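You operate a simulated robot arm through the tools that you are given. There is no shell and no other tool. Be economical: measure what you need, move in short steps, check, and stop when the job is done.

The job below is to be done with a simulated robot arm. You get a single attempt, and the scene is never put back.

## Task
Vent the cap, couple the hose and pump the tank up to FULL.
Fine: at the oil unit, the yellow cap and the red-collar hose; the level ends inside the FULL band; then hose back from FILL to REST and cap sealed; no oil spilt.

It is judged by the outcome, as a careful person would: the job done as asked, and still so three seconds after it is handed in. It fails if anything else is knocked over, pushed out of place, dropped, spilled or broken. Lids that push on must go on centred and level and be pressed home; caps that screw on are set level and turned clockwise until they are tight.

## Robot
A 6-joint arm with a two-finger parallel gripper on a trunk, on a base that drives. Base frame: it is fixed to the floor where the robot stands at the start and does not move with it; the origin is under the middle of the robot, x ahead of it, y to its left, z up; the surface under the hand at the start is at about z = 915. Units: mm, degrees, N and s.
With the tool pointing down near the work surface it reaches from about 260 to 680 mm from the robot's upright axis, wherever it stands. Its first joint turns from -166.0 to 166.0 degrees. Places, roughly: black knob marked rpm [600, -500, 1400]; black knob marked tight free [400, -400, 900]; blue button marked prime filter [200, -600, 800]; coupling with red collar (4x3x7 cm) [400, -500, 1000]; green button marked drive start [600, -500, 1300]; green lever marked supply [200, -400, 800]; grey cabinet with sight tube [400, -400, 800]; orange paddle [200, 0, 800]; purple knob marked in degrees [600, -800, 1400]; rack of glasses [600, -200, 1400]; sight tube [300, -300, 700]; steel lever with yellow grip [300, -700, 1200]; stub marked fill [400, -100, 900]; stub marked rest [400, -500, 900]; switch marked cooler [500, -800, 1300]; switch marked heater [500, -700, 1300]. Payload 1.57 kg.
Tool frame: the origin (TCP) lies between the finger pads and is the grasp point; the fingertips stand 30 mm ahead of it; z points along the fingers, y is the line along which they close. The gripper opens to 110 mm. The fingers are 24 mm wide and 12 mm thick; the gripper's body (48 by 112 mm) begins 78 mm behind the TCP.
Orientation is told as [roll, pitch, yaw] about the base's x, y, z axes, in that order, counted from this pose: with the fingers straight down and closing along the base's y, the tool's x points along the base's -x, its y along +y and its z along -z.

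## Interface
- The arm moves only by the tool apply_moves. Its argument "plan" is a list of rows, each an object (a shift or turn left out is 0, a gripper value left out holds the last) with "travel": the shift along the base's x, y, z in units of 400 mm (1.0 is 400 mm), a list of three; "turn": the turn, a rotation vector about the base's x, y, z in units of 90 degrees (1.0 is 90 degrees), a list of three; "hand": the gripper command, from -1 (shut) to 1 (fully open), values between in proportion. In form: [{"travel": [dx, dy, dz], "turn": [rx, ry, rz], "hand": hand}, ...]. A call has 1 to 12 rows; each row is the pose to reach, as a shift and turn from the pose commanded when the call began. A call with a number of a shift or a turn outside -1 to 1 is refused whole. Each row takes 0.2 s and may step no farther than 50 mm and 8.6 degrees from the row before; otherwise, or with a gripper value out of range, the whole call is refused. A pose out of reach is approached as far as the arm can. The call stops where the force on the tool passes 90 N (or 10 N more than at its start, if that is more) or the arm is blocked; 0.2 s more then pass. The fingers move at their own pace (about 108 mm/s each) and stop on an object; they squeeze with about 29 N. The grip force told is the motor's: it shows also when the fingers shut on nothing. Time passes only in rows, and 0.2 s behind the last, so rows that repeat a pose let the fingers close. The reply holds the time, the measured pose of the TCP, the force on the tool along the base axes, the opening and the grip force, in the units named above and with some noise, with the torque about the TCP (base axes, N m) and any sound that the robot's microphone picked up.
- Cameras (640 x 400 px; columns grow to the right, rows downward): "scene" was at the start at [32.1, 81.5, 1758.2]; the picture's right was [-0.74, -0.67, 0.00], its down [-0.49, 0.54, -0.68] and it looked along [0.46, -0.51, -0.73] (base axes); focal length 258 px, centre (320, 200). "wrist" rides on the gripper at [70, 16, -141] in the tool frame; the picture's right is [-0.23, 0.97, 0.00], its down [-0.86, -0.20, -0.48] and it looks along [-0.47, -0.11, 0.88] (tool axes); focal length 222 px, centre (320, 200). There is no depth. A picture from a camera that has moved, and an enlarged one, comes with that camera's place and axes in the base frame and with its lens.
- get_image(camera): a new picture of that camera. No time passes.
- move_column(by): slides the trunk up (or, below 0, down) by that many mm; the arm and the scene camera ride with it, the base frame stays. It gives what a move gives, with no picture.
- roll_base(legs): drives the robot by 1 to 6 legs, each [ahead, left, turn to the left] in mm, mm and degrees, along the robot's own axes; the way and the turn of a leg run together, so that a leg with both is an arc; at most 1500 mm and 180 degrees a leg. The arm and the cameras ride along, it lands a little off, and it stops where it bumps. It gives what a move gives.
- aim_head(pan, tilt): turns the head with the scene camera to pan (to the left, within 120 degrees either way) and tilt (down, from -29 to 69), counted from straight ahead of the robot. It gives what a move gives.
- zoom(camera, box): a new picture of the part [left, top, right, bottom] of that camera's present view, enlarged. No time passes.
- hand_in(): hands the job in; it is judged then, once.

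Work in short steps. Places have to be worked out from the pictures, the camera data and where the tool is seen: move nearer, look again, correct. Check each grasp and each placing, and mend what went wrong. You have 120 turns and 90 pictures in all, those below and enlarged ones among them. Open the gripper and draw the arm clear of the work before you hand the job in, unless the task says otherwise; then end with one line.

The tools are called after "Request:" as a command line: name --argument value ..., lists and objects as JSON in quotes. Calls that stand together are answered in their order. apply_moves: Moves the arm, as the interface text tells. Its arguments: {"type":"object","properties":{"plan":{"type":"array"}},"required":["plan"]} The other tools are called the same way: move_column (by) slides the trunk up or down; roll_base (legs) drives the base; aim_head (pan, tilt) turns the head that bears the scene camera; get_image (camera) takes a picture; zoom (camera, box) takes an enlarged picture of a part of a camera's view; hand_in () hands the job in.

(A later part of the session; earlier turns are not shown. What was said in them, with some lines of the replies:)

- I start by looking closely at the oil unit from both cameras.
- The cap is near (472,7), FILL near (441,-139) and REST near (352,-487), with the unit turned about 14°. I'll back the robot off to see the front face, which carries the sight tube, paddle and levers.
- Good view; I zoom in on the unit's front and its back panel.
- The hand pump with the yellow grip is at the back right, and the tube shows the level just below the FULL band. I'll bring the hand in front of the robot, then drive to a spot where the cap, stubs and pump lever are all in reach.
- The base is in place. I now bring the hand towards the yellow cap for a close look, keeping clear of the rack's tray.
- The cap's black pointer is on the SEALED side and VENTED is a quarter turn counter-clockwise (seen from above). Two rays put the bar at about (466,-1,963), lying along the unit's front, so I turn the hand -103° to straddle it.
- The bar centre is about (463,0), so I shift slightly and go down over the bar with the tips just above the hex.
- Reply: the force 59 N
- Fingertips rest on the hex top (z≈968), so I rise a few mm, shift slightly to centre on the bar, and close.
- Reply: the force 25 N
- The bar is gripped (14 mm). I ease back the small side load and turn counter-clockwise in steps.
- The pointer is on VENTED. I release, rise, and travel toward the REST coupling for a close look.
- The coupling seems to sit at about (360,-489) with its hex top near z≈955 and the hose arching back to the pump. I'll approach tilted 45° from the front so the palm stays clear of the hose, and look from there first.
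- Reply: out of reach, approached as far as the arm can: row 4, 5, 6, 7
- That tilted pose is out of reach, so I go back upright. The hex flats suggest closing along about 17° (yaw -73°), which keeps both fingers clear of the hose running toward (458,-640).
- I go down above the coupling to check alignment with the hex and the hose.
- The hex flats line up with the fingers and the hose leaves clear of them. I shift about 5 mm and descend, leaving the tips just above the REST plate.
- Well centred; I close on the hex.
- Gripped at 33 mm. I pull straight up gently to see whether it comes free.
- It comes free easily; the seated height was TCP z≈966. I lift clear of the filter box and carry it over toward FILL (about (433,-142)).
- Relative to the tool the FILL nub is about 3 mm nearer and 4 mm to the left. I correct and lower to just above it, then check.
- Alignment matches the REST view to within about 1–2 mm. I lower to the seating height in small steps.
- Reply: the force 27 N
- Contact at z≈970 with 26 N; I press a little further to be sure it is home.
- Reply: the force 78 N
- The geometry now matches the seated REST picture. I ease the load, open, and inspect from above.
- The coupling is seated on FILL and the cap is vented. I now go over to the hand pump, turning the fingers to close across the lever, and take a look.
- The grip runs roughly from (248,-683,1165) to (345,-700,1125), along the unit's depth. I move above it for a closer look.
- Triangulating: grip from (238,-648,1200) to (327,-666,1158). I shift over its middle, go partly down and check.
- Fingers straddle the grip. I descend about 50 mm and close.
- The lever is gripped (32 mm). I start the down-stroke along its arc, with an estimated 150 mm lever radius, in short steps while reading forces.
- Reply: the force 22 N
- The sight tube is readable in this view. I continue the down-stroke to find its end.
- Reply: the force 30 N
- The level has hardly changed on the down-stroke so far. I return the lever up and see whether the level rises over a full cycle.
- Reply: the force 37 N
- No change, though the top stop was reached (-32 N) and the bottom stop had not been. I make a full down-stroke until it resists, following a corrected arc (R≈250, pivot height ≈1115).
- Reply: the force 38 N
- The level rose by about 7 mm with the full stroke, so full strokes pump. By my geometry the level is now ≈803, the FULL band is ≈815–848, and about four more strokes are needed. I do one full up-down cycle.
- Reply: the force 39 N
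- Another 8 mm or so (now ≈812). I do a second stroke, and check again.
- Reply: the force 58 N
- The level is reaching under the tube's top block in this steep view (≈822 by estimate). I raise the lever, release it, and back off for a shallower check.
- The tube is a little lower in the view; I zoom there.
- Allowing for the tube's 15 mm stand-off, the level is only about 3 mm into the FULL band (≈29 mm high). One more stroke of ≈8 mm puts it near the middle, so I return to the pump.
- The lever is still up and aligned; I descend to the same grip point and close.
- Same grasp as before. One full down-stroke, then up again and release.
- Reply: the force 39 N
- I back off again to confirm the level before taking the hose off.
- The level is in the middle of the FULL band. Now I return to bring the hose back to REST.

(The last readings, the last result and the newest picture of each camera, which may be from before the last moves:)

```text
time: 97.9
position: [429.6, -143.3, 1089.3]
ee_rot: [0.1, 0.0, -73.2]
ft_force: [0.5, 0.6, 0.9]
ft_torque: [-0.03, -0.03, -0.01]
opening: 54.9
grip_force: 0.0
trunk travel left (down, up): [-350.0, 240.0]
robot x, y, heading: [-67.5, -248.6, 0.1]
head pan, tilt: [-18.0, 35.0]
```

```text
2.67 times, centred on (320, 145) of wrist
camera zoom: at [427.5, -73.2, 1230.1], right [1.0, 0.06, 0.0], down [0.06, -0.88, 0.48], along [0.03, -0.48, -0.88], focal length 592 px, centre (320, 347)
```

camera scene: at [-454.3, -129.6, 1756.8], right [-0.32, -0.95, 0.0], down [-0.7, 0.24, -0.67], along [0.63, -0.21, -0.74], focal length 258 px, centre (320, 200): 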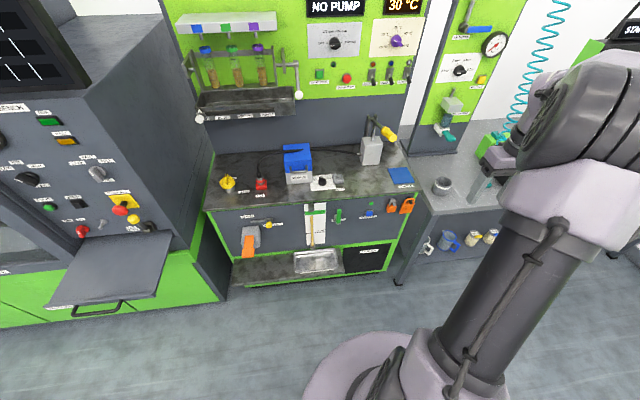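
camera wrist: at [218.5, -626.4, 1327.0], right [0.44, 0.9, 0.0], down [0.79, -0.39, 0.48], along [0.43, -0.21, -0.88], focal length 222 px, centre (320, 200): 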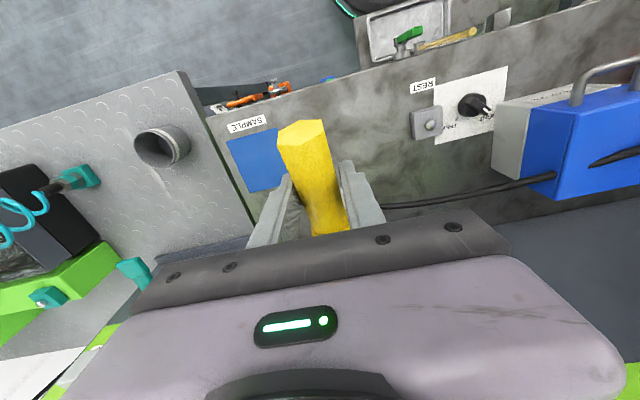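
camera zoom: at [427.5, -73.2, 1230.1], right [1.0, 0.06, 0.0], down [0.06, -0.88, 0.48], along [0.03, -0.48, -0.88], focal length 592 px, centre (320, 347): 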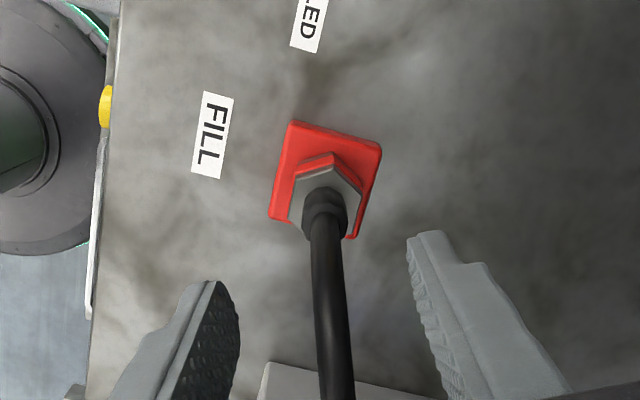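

Nearly centred; shift 2 mm, descend to the seated grip height and close.

Request:
apply_moves --plan '[{"travel": [0.0015, 0.0045, -0.1]}, {"travel": [0.0015, 0.0045, -0.2]}, {"travel": [0.0015, 0.0045, -0.28]}, {"travel": [0.0015, 0.0045, -0.305]}, {"travel": [0.0015, 0.0045, -0.305], "hand": -1}, {"travel": [0.0015, 0.0045, -0.305], "hand": -1}, {"travel": [0.0015, 0.0045, -0.305], "hand": -1}]'

Request:
zoom --camera "wrist" --box '[200, 90, 440, 240]'

```text
time: 99.5
position: [431.7, -144.9, 968.5]
ee_rot: [0.1, 0.1, -73.1]
ft_force: [5.0, 1.4, 2.3]
ft_torque: [-0.02, -0.04, -0.07]
opening: 33.2
grip_force: 29.2
trunk travel left (down, up): [-350.0, 240.0]
robot x, y, heading: [-64.1, -250.6, 0.1]
head pan, tilt: [-18.0, 35.0]
```

```text
2.67 times, centred on (320, 165) of wrist
camera zoom: at [429.5, -72.1, 1109.9], right [1.0, 0.06, 0.0], down [0.06, -0.88, 0.48], along [0.03, -0.48, -0.88], focal length 592 px, centre (320, 293)
```

zoom: 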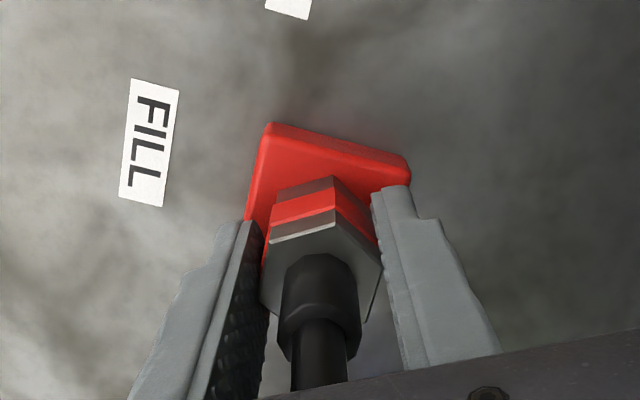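

Gripped. I lift the coupling off FILL and carry it back over the box toward REST.

Request:
apply_moves --plan '[{"travel": [0, 0, 0.02]}, {"travel": [0, 0, 0.06]}, {"travel": [0, 0, 0.16]}, {"travel": [0, 0, 0.27]}, {"travel": [0, 0, 0.38]}, {"travel": [0, 0, 0.46]}, {"travel": [-0.02, -0.11, 0.46]}, {"travel": [-0.045, -0.22, 0.46]}, {"travel": [-0.07, -0.33, 0.46]}, {"travel": [-0.095, -0.44, 0.46]}, {"travel": [-0.12, -0.55, 0.46]}, {"travel": [-0.145, -0.66, 0.46]}]'

Request:
apply_moves --plan '[{"travel": [-0.02, -0.11, 0]}, {"travel": [-0.045, -0.2125, 0]}, {"travel": [-0.045, -0.2125, -0.11]}, {"travel": [-0.045, -0.2125, -0.22]}, {"travel": [-0.045, -0.2125, -0.3]}]'

Request:
zoom --camera "wrist" --box '[200, 70, 440, 220]'

```text
time: 102.1
position: [371.2, -409.1, 1154.7]
ee_rot: [0.2, 0.2, -73.1]
ft_force: [0.4, 0.0, -0.9]
ft_torque: [0.02, -0.05, 0.04]
opening: 33.7
grip_force: 28.8
trunk travel left (down, up): [-350.0, 240.0]
robot x, y, heading: [-64.8, -248.5, 0.1]
head pan, tilt: [-18.0, 35.0]
```

```text
time: 103.3
position: [355.5, -493.0, 1034.8]
ee_rot: [0.0, 0.1, -73.2]
ft_force: [0.0, -0.5, -1.0]
ft_torque: [-0.03, 0.01, 0.01]
opening: 33.1
grip_force: 29.3
trunk travel left (down, up): [-350.0, 240.0]
robot x, y, heading: [-63.1, -252.9, 0.1]
head pan, tilt: [-18.0, 35.0]
```

```text
2.67 times, centred on (320, 145) of wrist
camera zoom: at [353.1, -421.1, 1176.9], right [1.0, 0.06, 0.0], down [0.06, -0.88, 0.48], along [0.03, -0.48, -0.88], focal length 592 px, centre (320, 347)
```

zoom: 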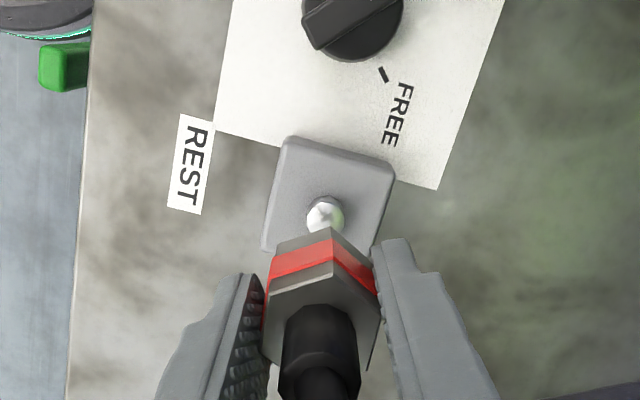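

The REST nub is about 1–2 mm further and 2.5 mm to the left. I correct and lower to the seat.

Request:
apply_moves --plan '[{"travel": [0.004, 0.006, -0.04]}, {"travel": [0.004, 0.006, -0.08]}, {"travel": [0.004, 0.006, -0.11]}, {"travel": [0.004, 0.006, -0.13]}, {"travel": [0.004, 0.006, -0.15]}, {"travel": [0.004, 0.006, -0.165]}, {"travel": [0.004, 0.006, -0.172]}]'

Request:
zoom --camera "wrist" --box '[200, 90, 440, 240]'

```text
time: 104.9
position: [358.0, -489.8, 967.4]
ee_rot: [0.2, -0.1, -73.2]
ft_force: [7.3, -0.1, 22.2]
ft_torque: [-0.13, 0.22, -0.12]
opening: 33.5
grip_force: 29.5
trunk travel left (down, up): [-350.0, 240.0]
robot x, y, heading: [-62.8, -248.3, 0.1]
head pan, tilt: [-18.0, 35.0]
```

```text
2.67 times, centred on (320, 165) of wrist
camera zoom: at [354.8, -418.6, 1107.8], right [1.0, 0.06, 0.0], down [0.06, -0.88, 0.48], along [0.03, -0.48, -0.88], focal length 592 px, centre (320, 293)
```

zoom: 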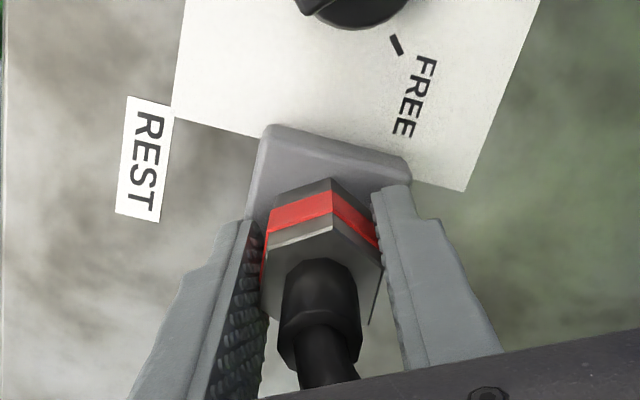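

It looks like the original seated picture; a slightly firmer press, then ease, release and rise to inspect.

Request:
apply_moves --plan '[{"travel": [0, 0, -0.006]}, {"travel": [0, 0, -0.012]}, {"travel": [0, 0, 0.002]}, {"travel": [0, 0, 0.002], "hand": -0.2}, {"travel": [0, 0, 0.002], "hand": 0.0}, {"travel": [0, 0, 0.002], "hand": 0.0}, {"travel": [0, 0, 0.1], "hand": 0.0}, {"travel": [0, 0, 0.2], "hand": 0.0}, {"travel": [0, 0.01, 0.3], "hand": 0.0}]'

Request:
zoom --camera "wrist" --box '[200, 70, 440, 220]'

```text
time: 106.9
position: [355.7, -487.7, 1086.4]
ee_rot: [0.0, 0.0, -73.2]
ft_force: [-0.5, 0.2, -0.9]
ft_torque: [0.01, 0.0, 0.03]
opening: 55.1
grip_force: 0.0
trunk travel left (down, up): [-350.0, 240.0]
robot x, y, heading: [-66.8, -248.8, -0.0]
head pan, tilt: [-18.0, 35.0]
```

```text
2.67 times, centred on (320, 145) of wrist
camera zoom: at [353.2, -415.7, 1227.0], right [1.0, 0.06, 0.0], down [0.06, -0.88, 0.48], along [0.03, -0.48, -0.88], focal length 592 px, centre (320, 347)
```

zoom: 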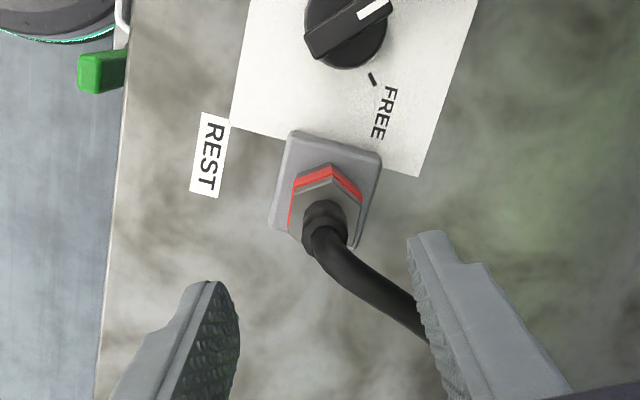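

The hose is back on REST. Next the cap: I rise, turn the hand back to -13° and go over to it.

Request:
apply_moves --plan '[{"travel": [0, 0, 0.12]}, {"travel": [0, 0.05, 0.22], "turn": [0, 0, 0.08]}, {"travel": [0, 0.16, 0.24], "turn": [0, 0, 0.16]}, {"travel": [0, 0.28, 0.24], "turn": [0, 0, 0.24]}, {"travel": [0, 0.4, 0.24], "turn": [0, 0, 0.32]}, {"travel": [0, 0.52, 0.24], "turn": [0, 0, 0.4]}, {"travel": [0, 0.64, 0.24], "turn": [0, 0, 0.48]}, {"travel": [0, 0.76, 0.24], "turn": [0, 0, 0.56]}, {"travel": [0, 0.88, 0.24], "turn": [0, 0, 0.63]}, {"travel": [0, 0.99, 0.24], "turn": [0, 0, 0.667]}]'

Request:
apply_moves --plan '[{"travel": [0.05, 0.1, 0]}, {"travel": [0.13, 0.18, -0.02]}, {"travel": [0.2, 0.2275, -0.09]}, {"travel": [0.258, 0.2275, -0.19]}]'

Request:
zoom --camera "wrist" --box '[180, 60, 460, 235]'

```text
time: 109.1
position: [357.5, -88.3, 1180.5]
ee_rot: [0.0, 0.0, -13.1]
ft_force: [0.4, 0.1, -0.1]
ft_torque: [0.0, 0.01, -0.01]
opening: 54.9
grip_force: 0.0
trunk travel left (down, up): [-350.0, 240.0]
robot x, y, heading: [-64.5, -248.5, -0.1]
head pan, tilt: [-18.0, 35.0]
```

```text
time: 110.1
position: [460.1, 3.8, 1104.6]
ee_rot: [0.2, 0.1, -13.2]
ft_force: [0.1, 1.5, 0.1]
ft_torque: [0.0, 0.03, 0.0]
opening: 55.0
grip_force: 0.1
trunk travel left (down, up): [-350.0, 240.0]
robot x, y, heading: [-63.6, -251.3, 0.0]
head pan, tilt: [-18.0, 35.0]
```

```text
2.29 times, centred on (320, 148) of wrist
camera zoom: at [398.3, 34.6, 1245.5], right [0.44, 0.9, 0.0], down [0.79, -0.39, 0.48], along [0.43, -0.21, -0.88], focal length 508 px, centre (320, 320)
```

zoom: 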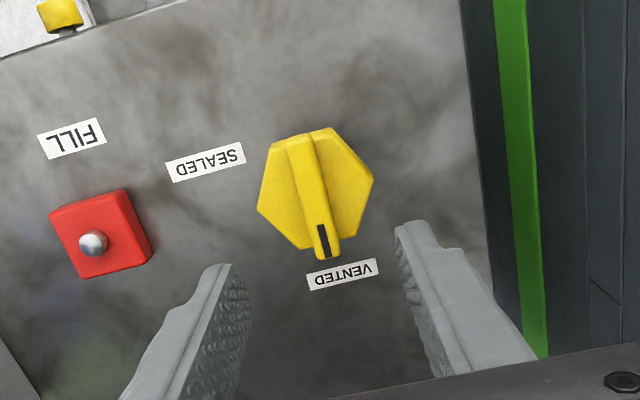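

Centred within 2–3 mm. I lower to the earlier grip height and close on the bar.

Request:
apply_moves --plan '[{"travel": [-0.002, -0.0065, -0.1]}, {"travel": [-0.002, -0.0065, -0.2]}, {"travel": [-0.002, -0.0065, -0.26]}, {"travel": [-0.002, -0.0065, -0.26], "hand": -1}, {"travel": [-0.002, -0.0065, -0.26], "hand": -1}, {"travel": [-0.002, -0.0065, -0.26], "hand": -1}]'

Request:
zoom --camera "wrist" --box '[180, 80, 460, 255]'

```text
time: 111.5
position: [460.2, 0.7, 1000.4]
ee_rot: [-0.1, 0.1, -13.0]
ft_force: [4.2, 7.1, -4.4]
ft_torque: [-0.07, -1.01, 0.0]
opening: 14.0
grip_force: 30.4
trunk travel left (down, up): [-350.0, 240.0]
robot x, y, heading: [-62.3, -249.5, -0.1]
head pan, tilt: [-18.0, 35.0]
```

```text
2.29 times, centred on (320, 168) of wrist
camera zoom: at [397.8, 31.5, 1141.7], right [0.44, 0.9, 0.0], down [0.79, -0.39, 0.48], along [0.43, -0.21, -0.88], focal length 508 px, centre (320, 274)
```

zoom: 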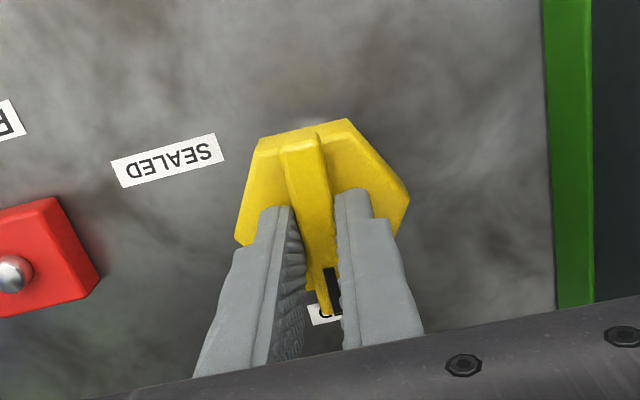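

Gripped as before. I turn it clockwise toward SEALED, first 50°, then the rest watching the torque.

Request:
apply_moves --plan '[{"turn": [0, 0, -0.08]}, {"turn": [0, 0, -0.16]}, {"turn": [0, 0, -0.24]}, {"turn": [0, 0, -0.32]}, {"turn": [0, 0, -0.4]}, {"turn": [0, 0, -0.48]}, {"turn": [0, 0, -0.56]}]'

Request:
apply_moves --plan '[{"turn": [0, 0, -0.08]}, {"turn": [0, 0, -0.16]}, {"turn": [0, 0, -0.24]}, {"turn": [0, 0, -0.32]}, {"turn": [0, 0, -0.4]}, {"turn": [0, 0, -0.44]}, {"turn": [0, 0, -0.46]}, {"turn": [0, 0, -0.48]}]'

Request:
zoom --camera "wrist" --box '[180, 80, 460, 255]'

```text
time: 113.1
position: [459.6, 0.0, 1001.0]
ee_rot: [-0.1, 0.1, -63.7]
ft_force: [7.1, 19.9, -1.7]
ft_torque: [0.92, 0.14, 0.02]
opening: 13.9
grip_force: 30.4
trunk travel left (down, up): [-350.0, 240.0]
robot x, y, heading: [-65.2, -251.5, -0.1]
head pan, tilt: [-18.0, 35.0]
```

```text
time: 114.9
position: [459.6, 1.1, 1000.0]
ee_rot: [0.0, 0.1, -106.9]
ft_force: [14.5, 20.5, 7.4]
ft_torque: [0.68, -0.17, 0.88]
opening: 16.0
grip_force: 31.4
trunk travel left (down, up): [-350.0, 240.0]
robot x, y, heading: [-67.7, -250.5, 0.0]
head pan, tilt: [-18.0, 35.0]
```

```text
2.29 times, centred on (320, 168) of wrist
camera zoom: at [497.7, 61.6, 1141.5], right [0.87, -0.5, 0.0], down [-0.44, -0.76, 0.48], along [-0.24, -0.41, -0.88], focal length 508 px, centre (320, 274)
```

zoom: 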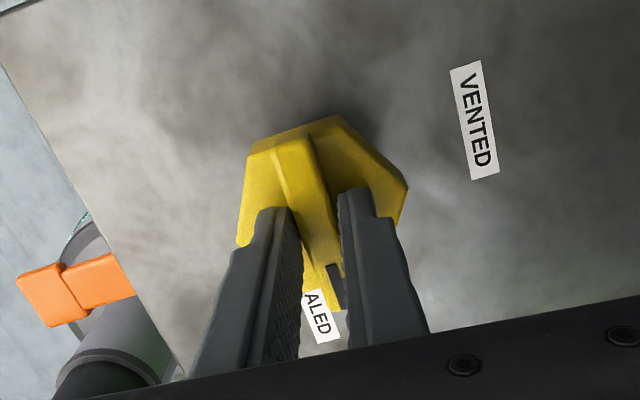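

The torque rose to 0.9 N·m and the fingers began to twist on the bar, so the SEALED stop is reached. I release, rise and inspect.

Request:
apply_moves --plan '[{"turn": [0, 0, 0.03]}, {"turn": [0, 0, 0.03], "hand": -0.2}, {"turn": [0, 0, 0.03], "hand": 0.0}, {"turn": [0, 0, 0.03], "hand": 0.0}, {"turn": [0, 0, 0.03], "travel": [0, 0, 0.1], "hand": 0.0}, {"turn": [0, 0, 0.03], "travel": [0, 0, 0.2], "hand": 0.0}]'

Request:
zoom --camera "wrist" --box '[240, 90, 400, 190]'

```text
time: 116.3
position: [459.3, -3.0, 1080.0]
ee_rot: [0.0, 0.1, -104.1]
ft_force: [-0.1, -0.2, -0.4]
ft_torque: [0.0, 0.0, 0.02]
opening: 55.2
grip_force: 0.1
trunk travel left (down, up): [-350.0, 240.0]
robot x, y, heading: [-63.3, -248.0, -0.0]
head pan, tilt: [-18.0, 35.0]
```

```text
4.00 times, centred on (320, 140) of wrist
camera zoom: at [494.3, 61.9, 1221.7], right [0.89, -0.46, 0.0], down [-0.4, -0.78, 0.48], along [-0.22, -0.42, -0.88], focal length 888 px, centre (320, 440)
```

zoom: 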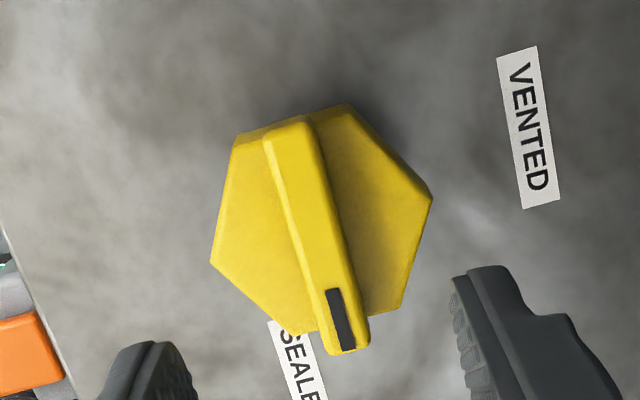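

The cap is back at its original SEALED position. I draw the arm clear, back off, and take a final look at the level and the unit.

Request:
apply_moves --plan '[{"travel": [-0.08, 0, 0.08]}, {"travel": [-0.16, 0, 0.16]}, {"travel": [-0.24, -0.05, 0.22]}, {"travel": [-0.32, -0.12, 0.26]}, {"travel": [-0.38, -0.2, 0.3]}]'

Request:
roll_base --legs '[[-450, 0, 0]]'

Request:
aim_head --pan -18 --tilt 45

Request:
get_image --camera "scene"

```text
time: 117.5
position: [305.7, -82.5, 1201.8]
ee_rot: [0.1, 0.3, -104.0]
ft_force: [-0.7, -1.0, 0.0]
ft_torque: [0.01, -0.01, -0.02]
opening: 54.9
grip_force: 0.1
trunk travel left (down, up): [-350.0, 240.0]
robot x, y, heading: [-62.8, -245.6, 0.1]
head pan, tilt: [-18.0, 35.0]
```

```text
time: 120.1
position: [-129.7, -81.8, 1200.4]
ee_rot: [0.1, 0.1, -104.4]
ft_force: [-0.4, -0.1, -0.1]
ft_torque: [0.01, -0.02, 0.01]
opening: 54.9
grip_force: 0.0
trunk travel left (down, up): [-350.0, 240.0]
robot x, y, heading: [-502.1, -251.1, -0.4]
head pan, tilt: [-18.0, 35.0]
```

```text
time: 120.8
position: [-128.4, -81.7, 1200.5]
ee_rot: [0.0, 0.1, -104.5]
ft_force: [0.3, -0.1, 0.0]
ft_torque: [0.03, 0.0, 0.0]
opening: 55.1
grip_force: 0.0
trunk travel left (down, up): [-350.0, 240.0]
robot x, y, heading: [-502.3, -245.1, -0.2]
head pan, tilt: [-18.0, 45.0]
```

```text
13 pictures are left
camera scene: at [-444.7, -132.4, 1761.0], right [-0.32, -0.95, 0.0], down [-0.67, 0.22, -0.71], along [0.67, -0.22, -0.71], focal length 258 px, centre (320, 200)
```

scene: 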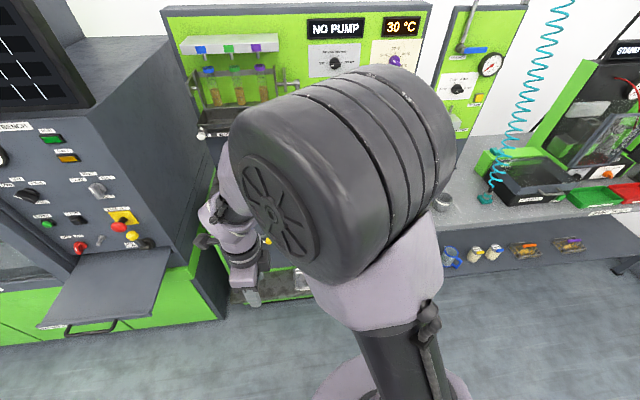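

The arm hides the unit, so I swing it to the right for the final look.

Request:
apply_moves --plan '[{"travel": [0, -0.12, 0]}, {"travel": [0, -0.24, 0]}, {"travel": [0, -0.36, 0]}, {"travel": [0, -0.48, 0]}, {"travel": [0, -0.6, 0]}, {"travel": [-0.03, -0.72, 0]}, {"travel": [-0.06, -0.83, 0]}, {"travel": [-0.09, -0.94, 0]}, {"travel": [-0.12, -1, 0]}]'

Request:
apply_moves --plan '[{"travel": [-0.05, -0.11, 0]}, {"travel": [-0.1, -0.22, 0]}, {"travel": [-0.15, -0.33, 0]}, {"travel": [-0.2, -0.44, 0]}]'

Request:
get_image --camera "scene"

```text
time: 122.8
position: [-179.0, -482.0, 1200.8]
ee_rot: [0.0, 0.2, -104.5]
ft_force: [-0.4, 0.1, -0.4]
ft_torque: [-0.01, -0.03, 0.01]
opening: 54.9
grip_force: 0.1
trunk travel left (down, up): [-350.0, 240.0]
robot x, y, heading: [-503.1, -250.4, -0.3]
head pan, tilt: [-18.0, 45.0]
```

```text
time: 123.8
position: [-258.5, -661.3, 1200.3]
ee_rot: [0.0, 0.2, -104.4]
ft_force: [0.2, -1.2, -0.4]
ft_torque: [0.05, 0.02, 0.02]
opening: 54.8
grip_force: 0.0
trunk travel left (down, up): [-350.0, 240.0]
robot x, y, heading: [-499.0, -247.0, -0.5]
head pan, tilt: [-18.0, 45.0]
```

```text
12 pictures are left
camera scene: at [-445.1, -133.9, 1761.1], right [-0.32, -0.95, 0.0], down [-0.67, 0.22, -0.71], along [0.67, -0.22, -0.71], focal length 258 px, centre (320, 200)
```

scene: 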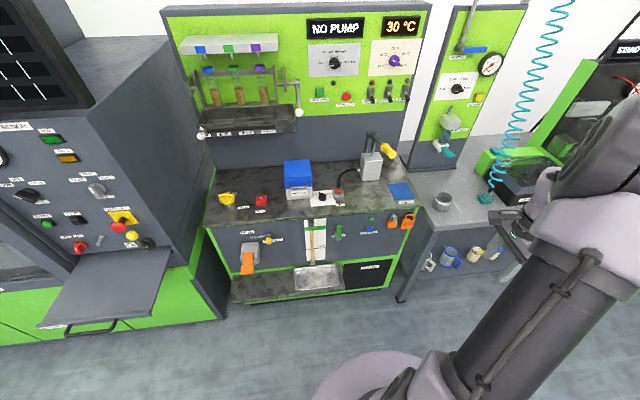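

Request:
zoom --camera "scene" --box '[200, 150, 424, 290]'

Request:
zoom --camera "scene" --box '[290, 205, 354, 245]'

```text
2.86 times, centred on (312, 220) of scene
camera zoom: at [-445.1, -133.9, 1761.1], right [-0.32, -0.95, 0.0], down [-0.67, 0.22, -0.71], along [0.67, -0.22, -0.71], focal length 737 px, centre (343, 143)
```

zoom: 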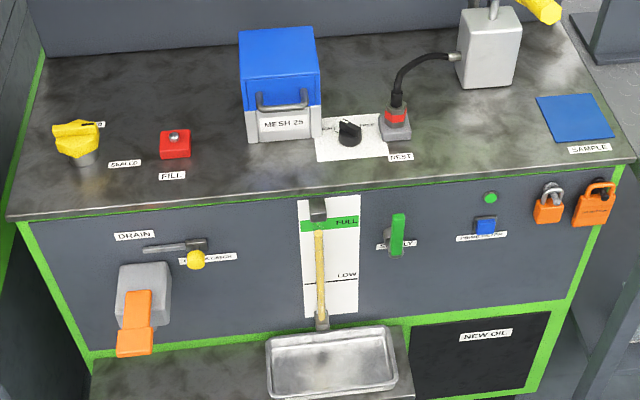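

```text
10.00 times, centred on (322, 225) of scene
camera zoom: at [-445.1, -133.9, 1761.1], right [-0.32, -0.95, 0.0], down [-0.67, 0.22, -0.71], along [0.67, -0.22, -0.71], focal length 2579 px, centre (300, -50)
```

zoom: 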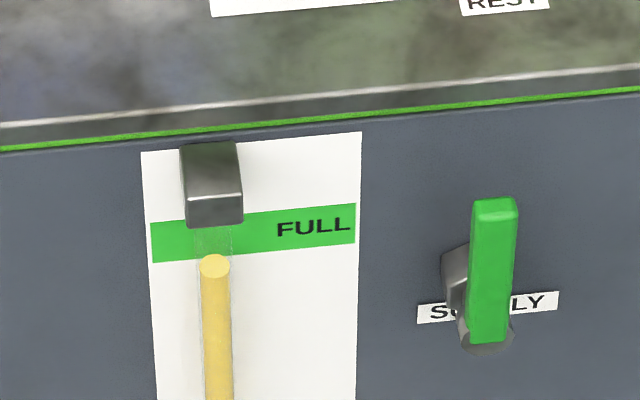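

Everything checks out: the level is well inside FULL once parallax is allowed for, the hose is on REST, the cap is sealed, no oil is visible on the surfaces and nothing is disturbed. The gripper is open and the arm is clear, so I hand in.

Request:
hand_in

```text
The job is handed in.
```

The tank is pumped up to FULL: the level sits about 12 mm above the bottom of the roughly 29 mm band. The hose is back from FILL on REST, the cap is sealed, and no oil spill is visible.
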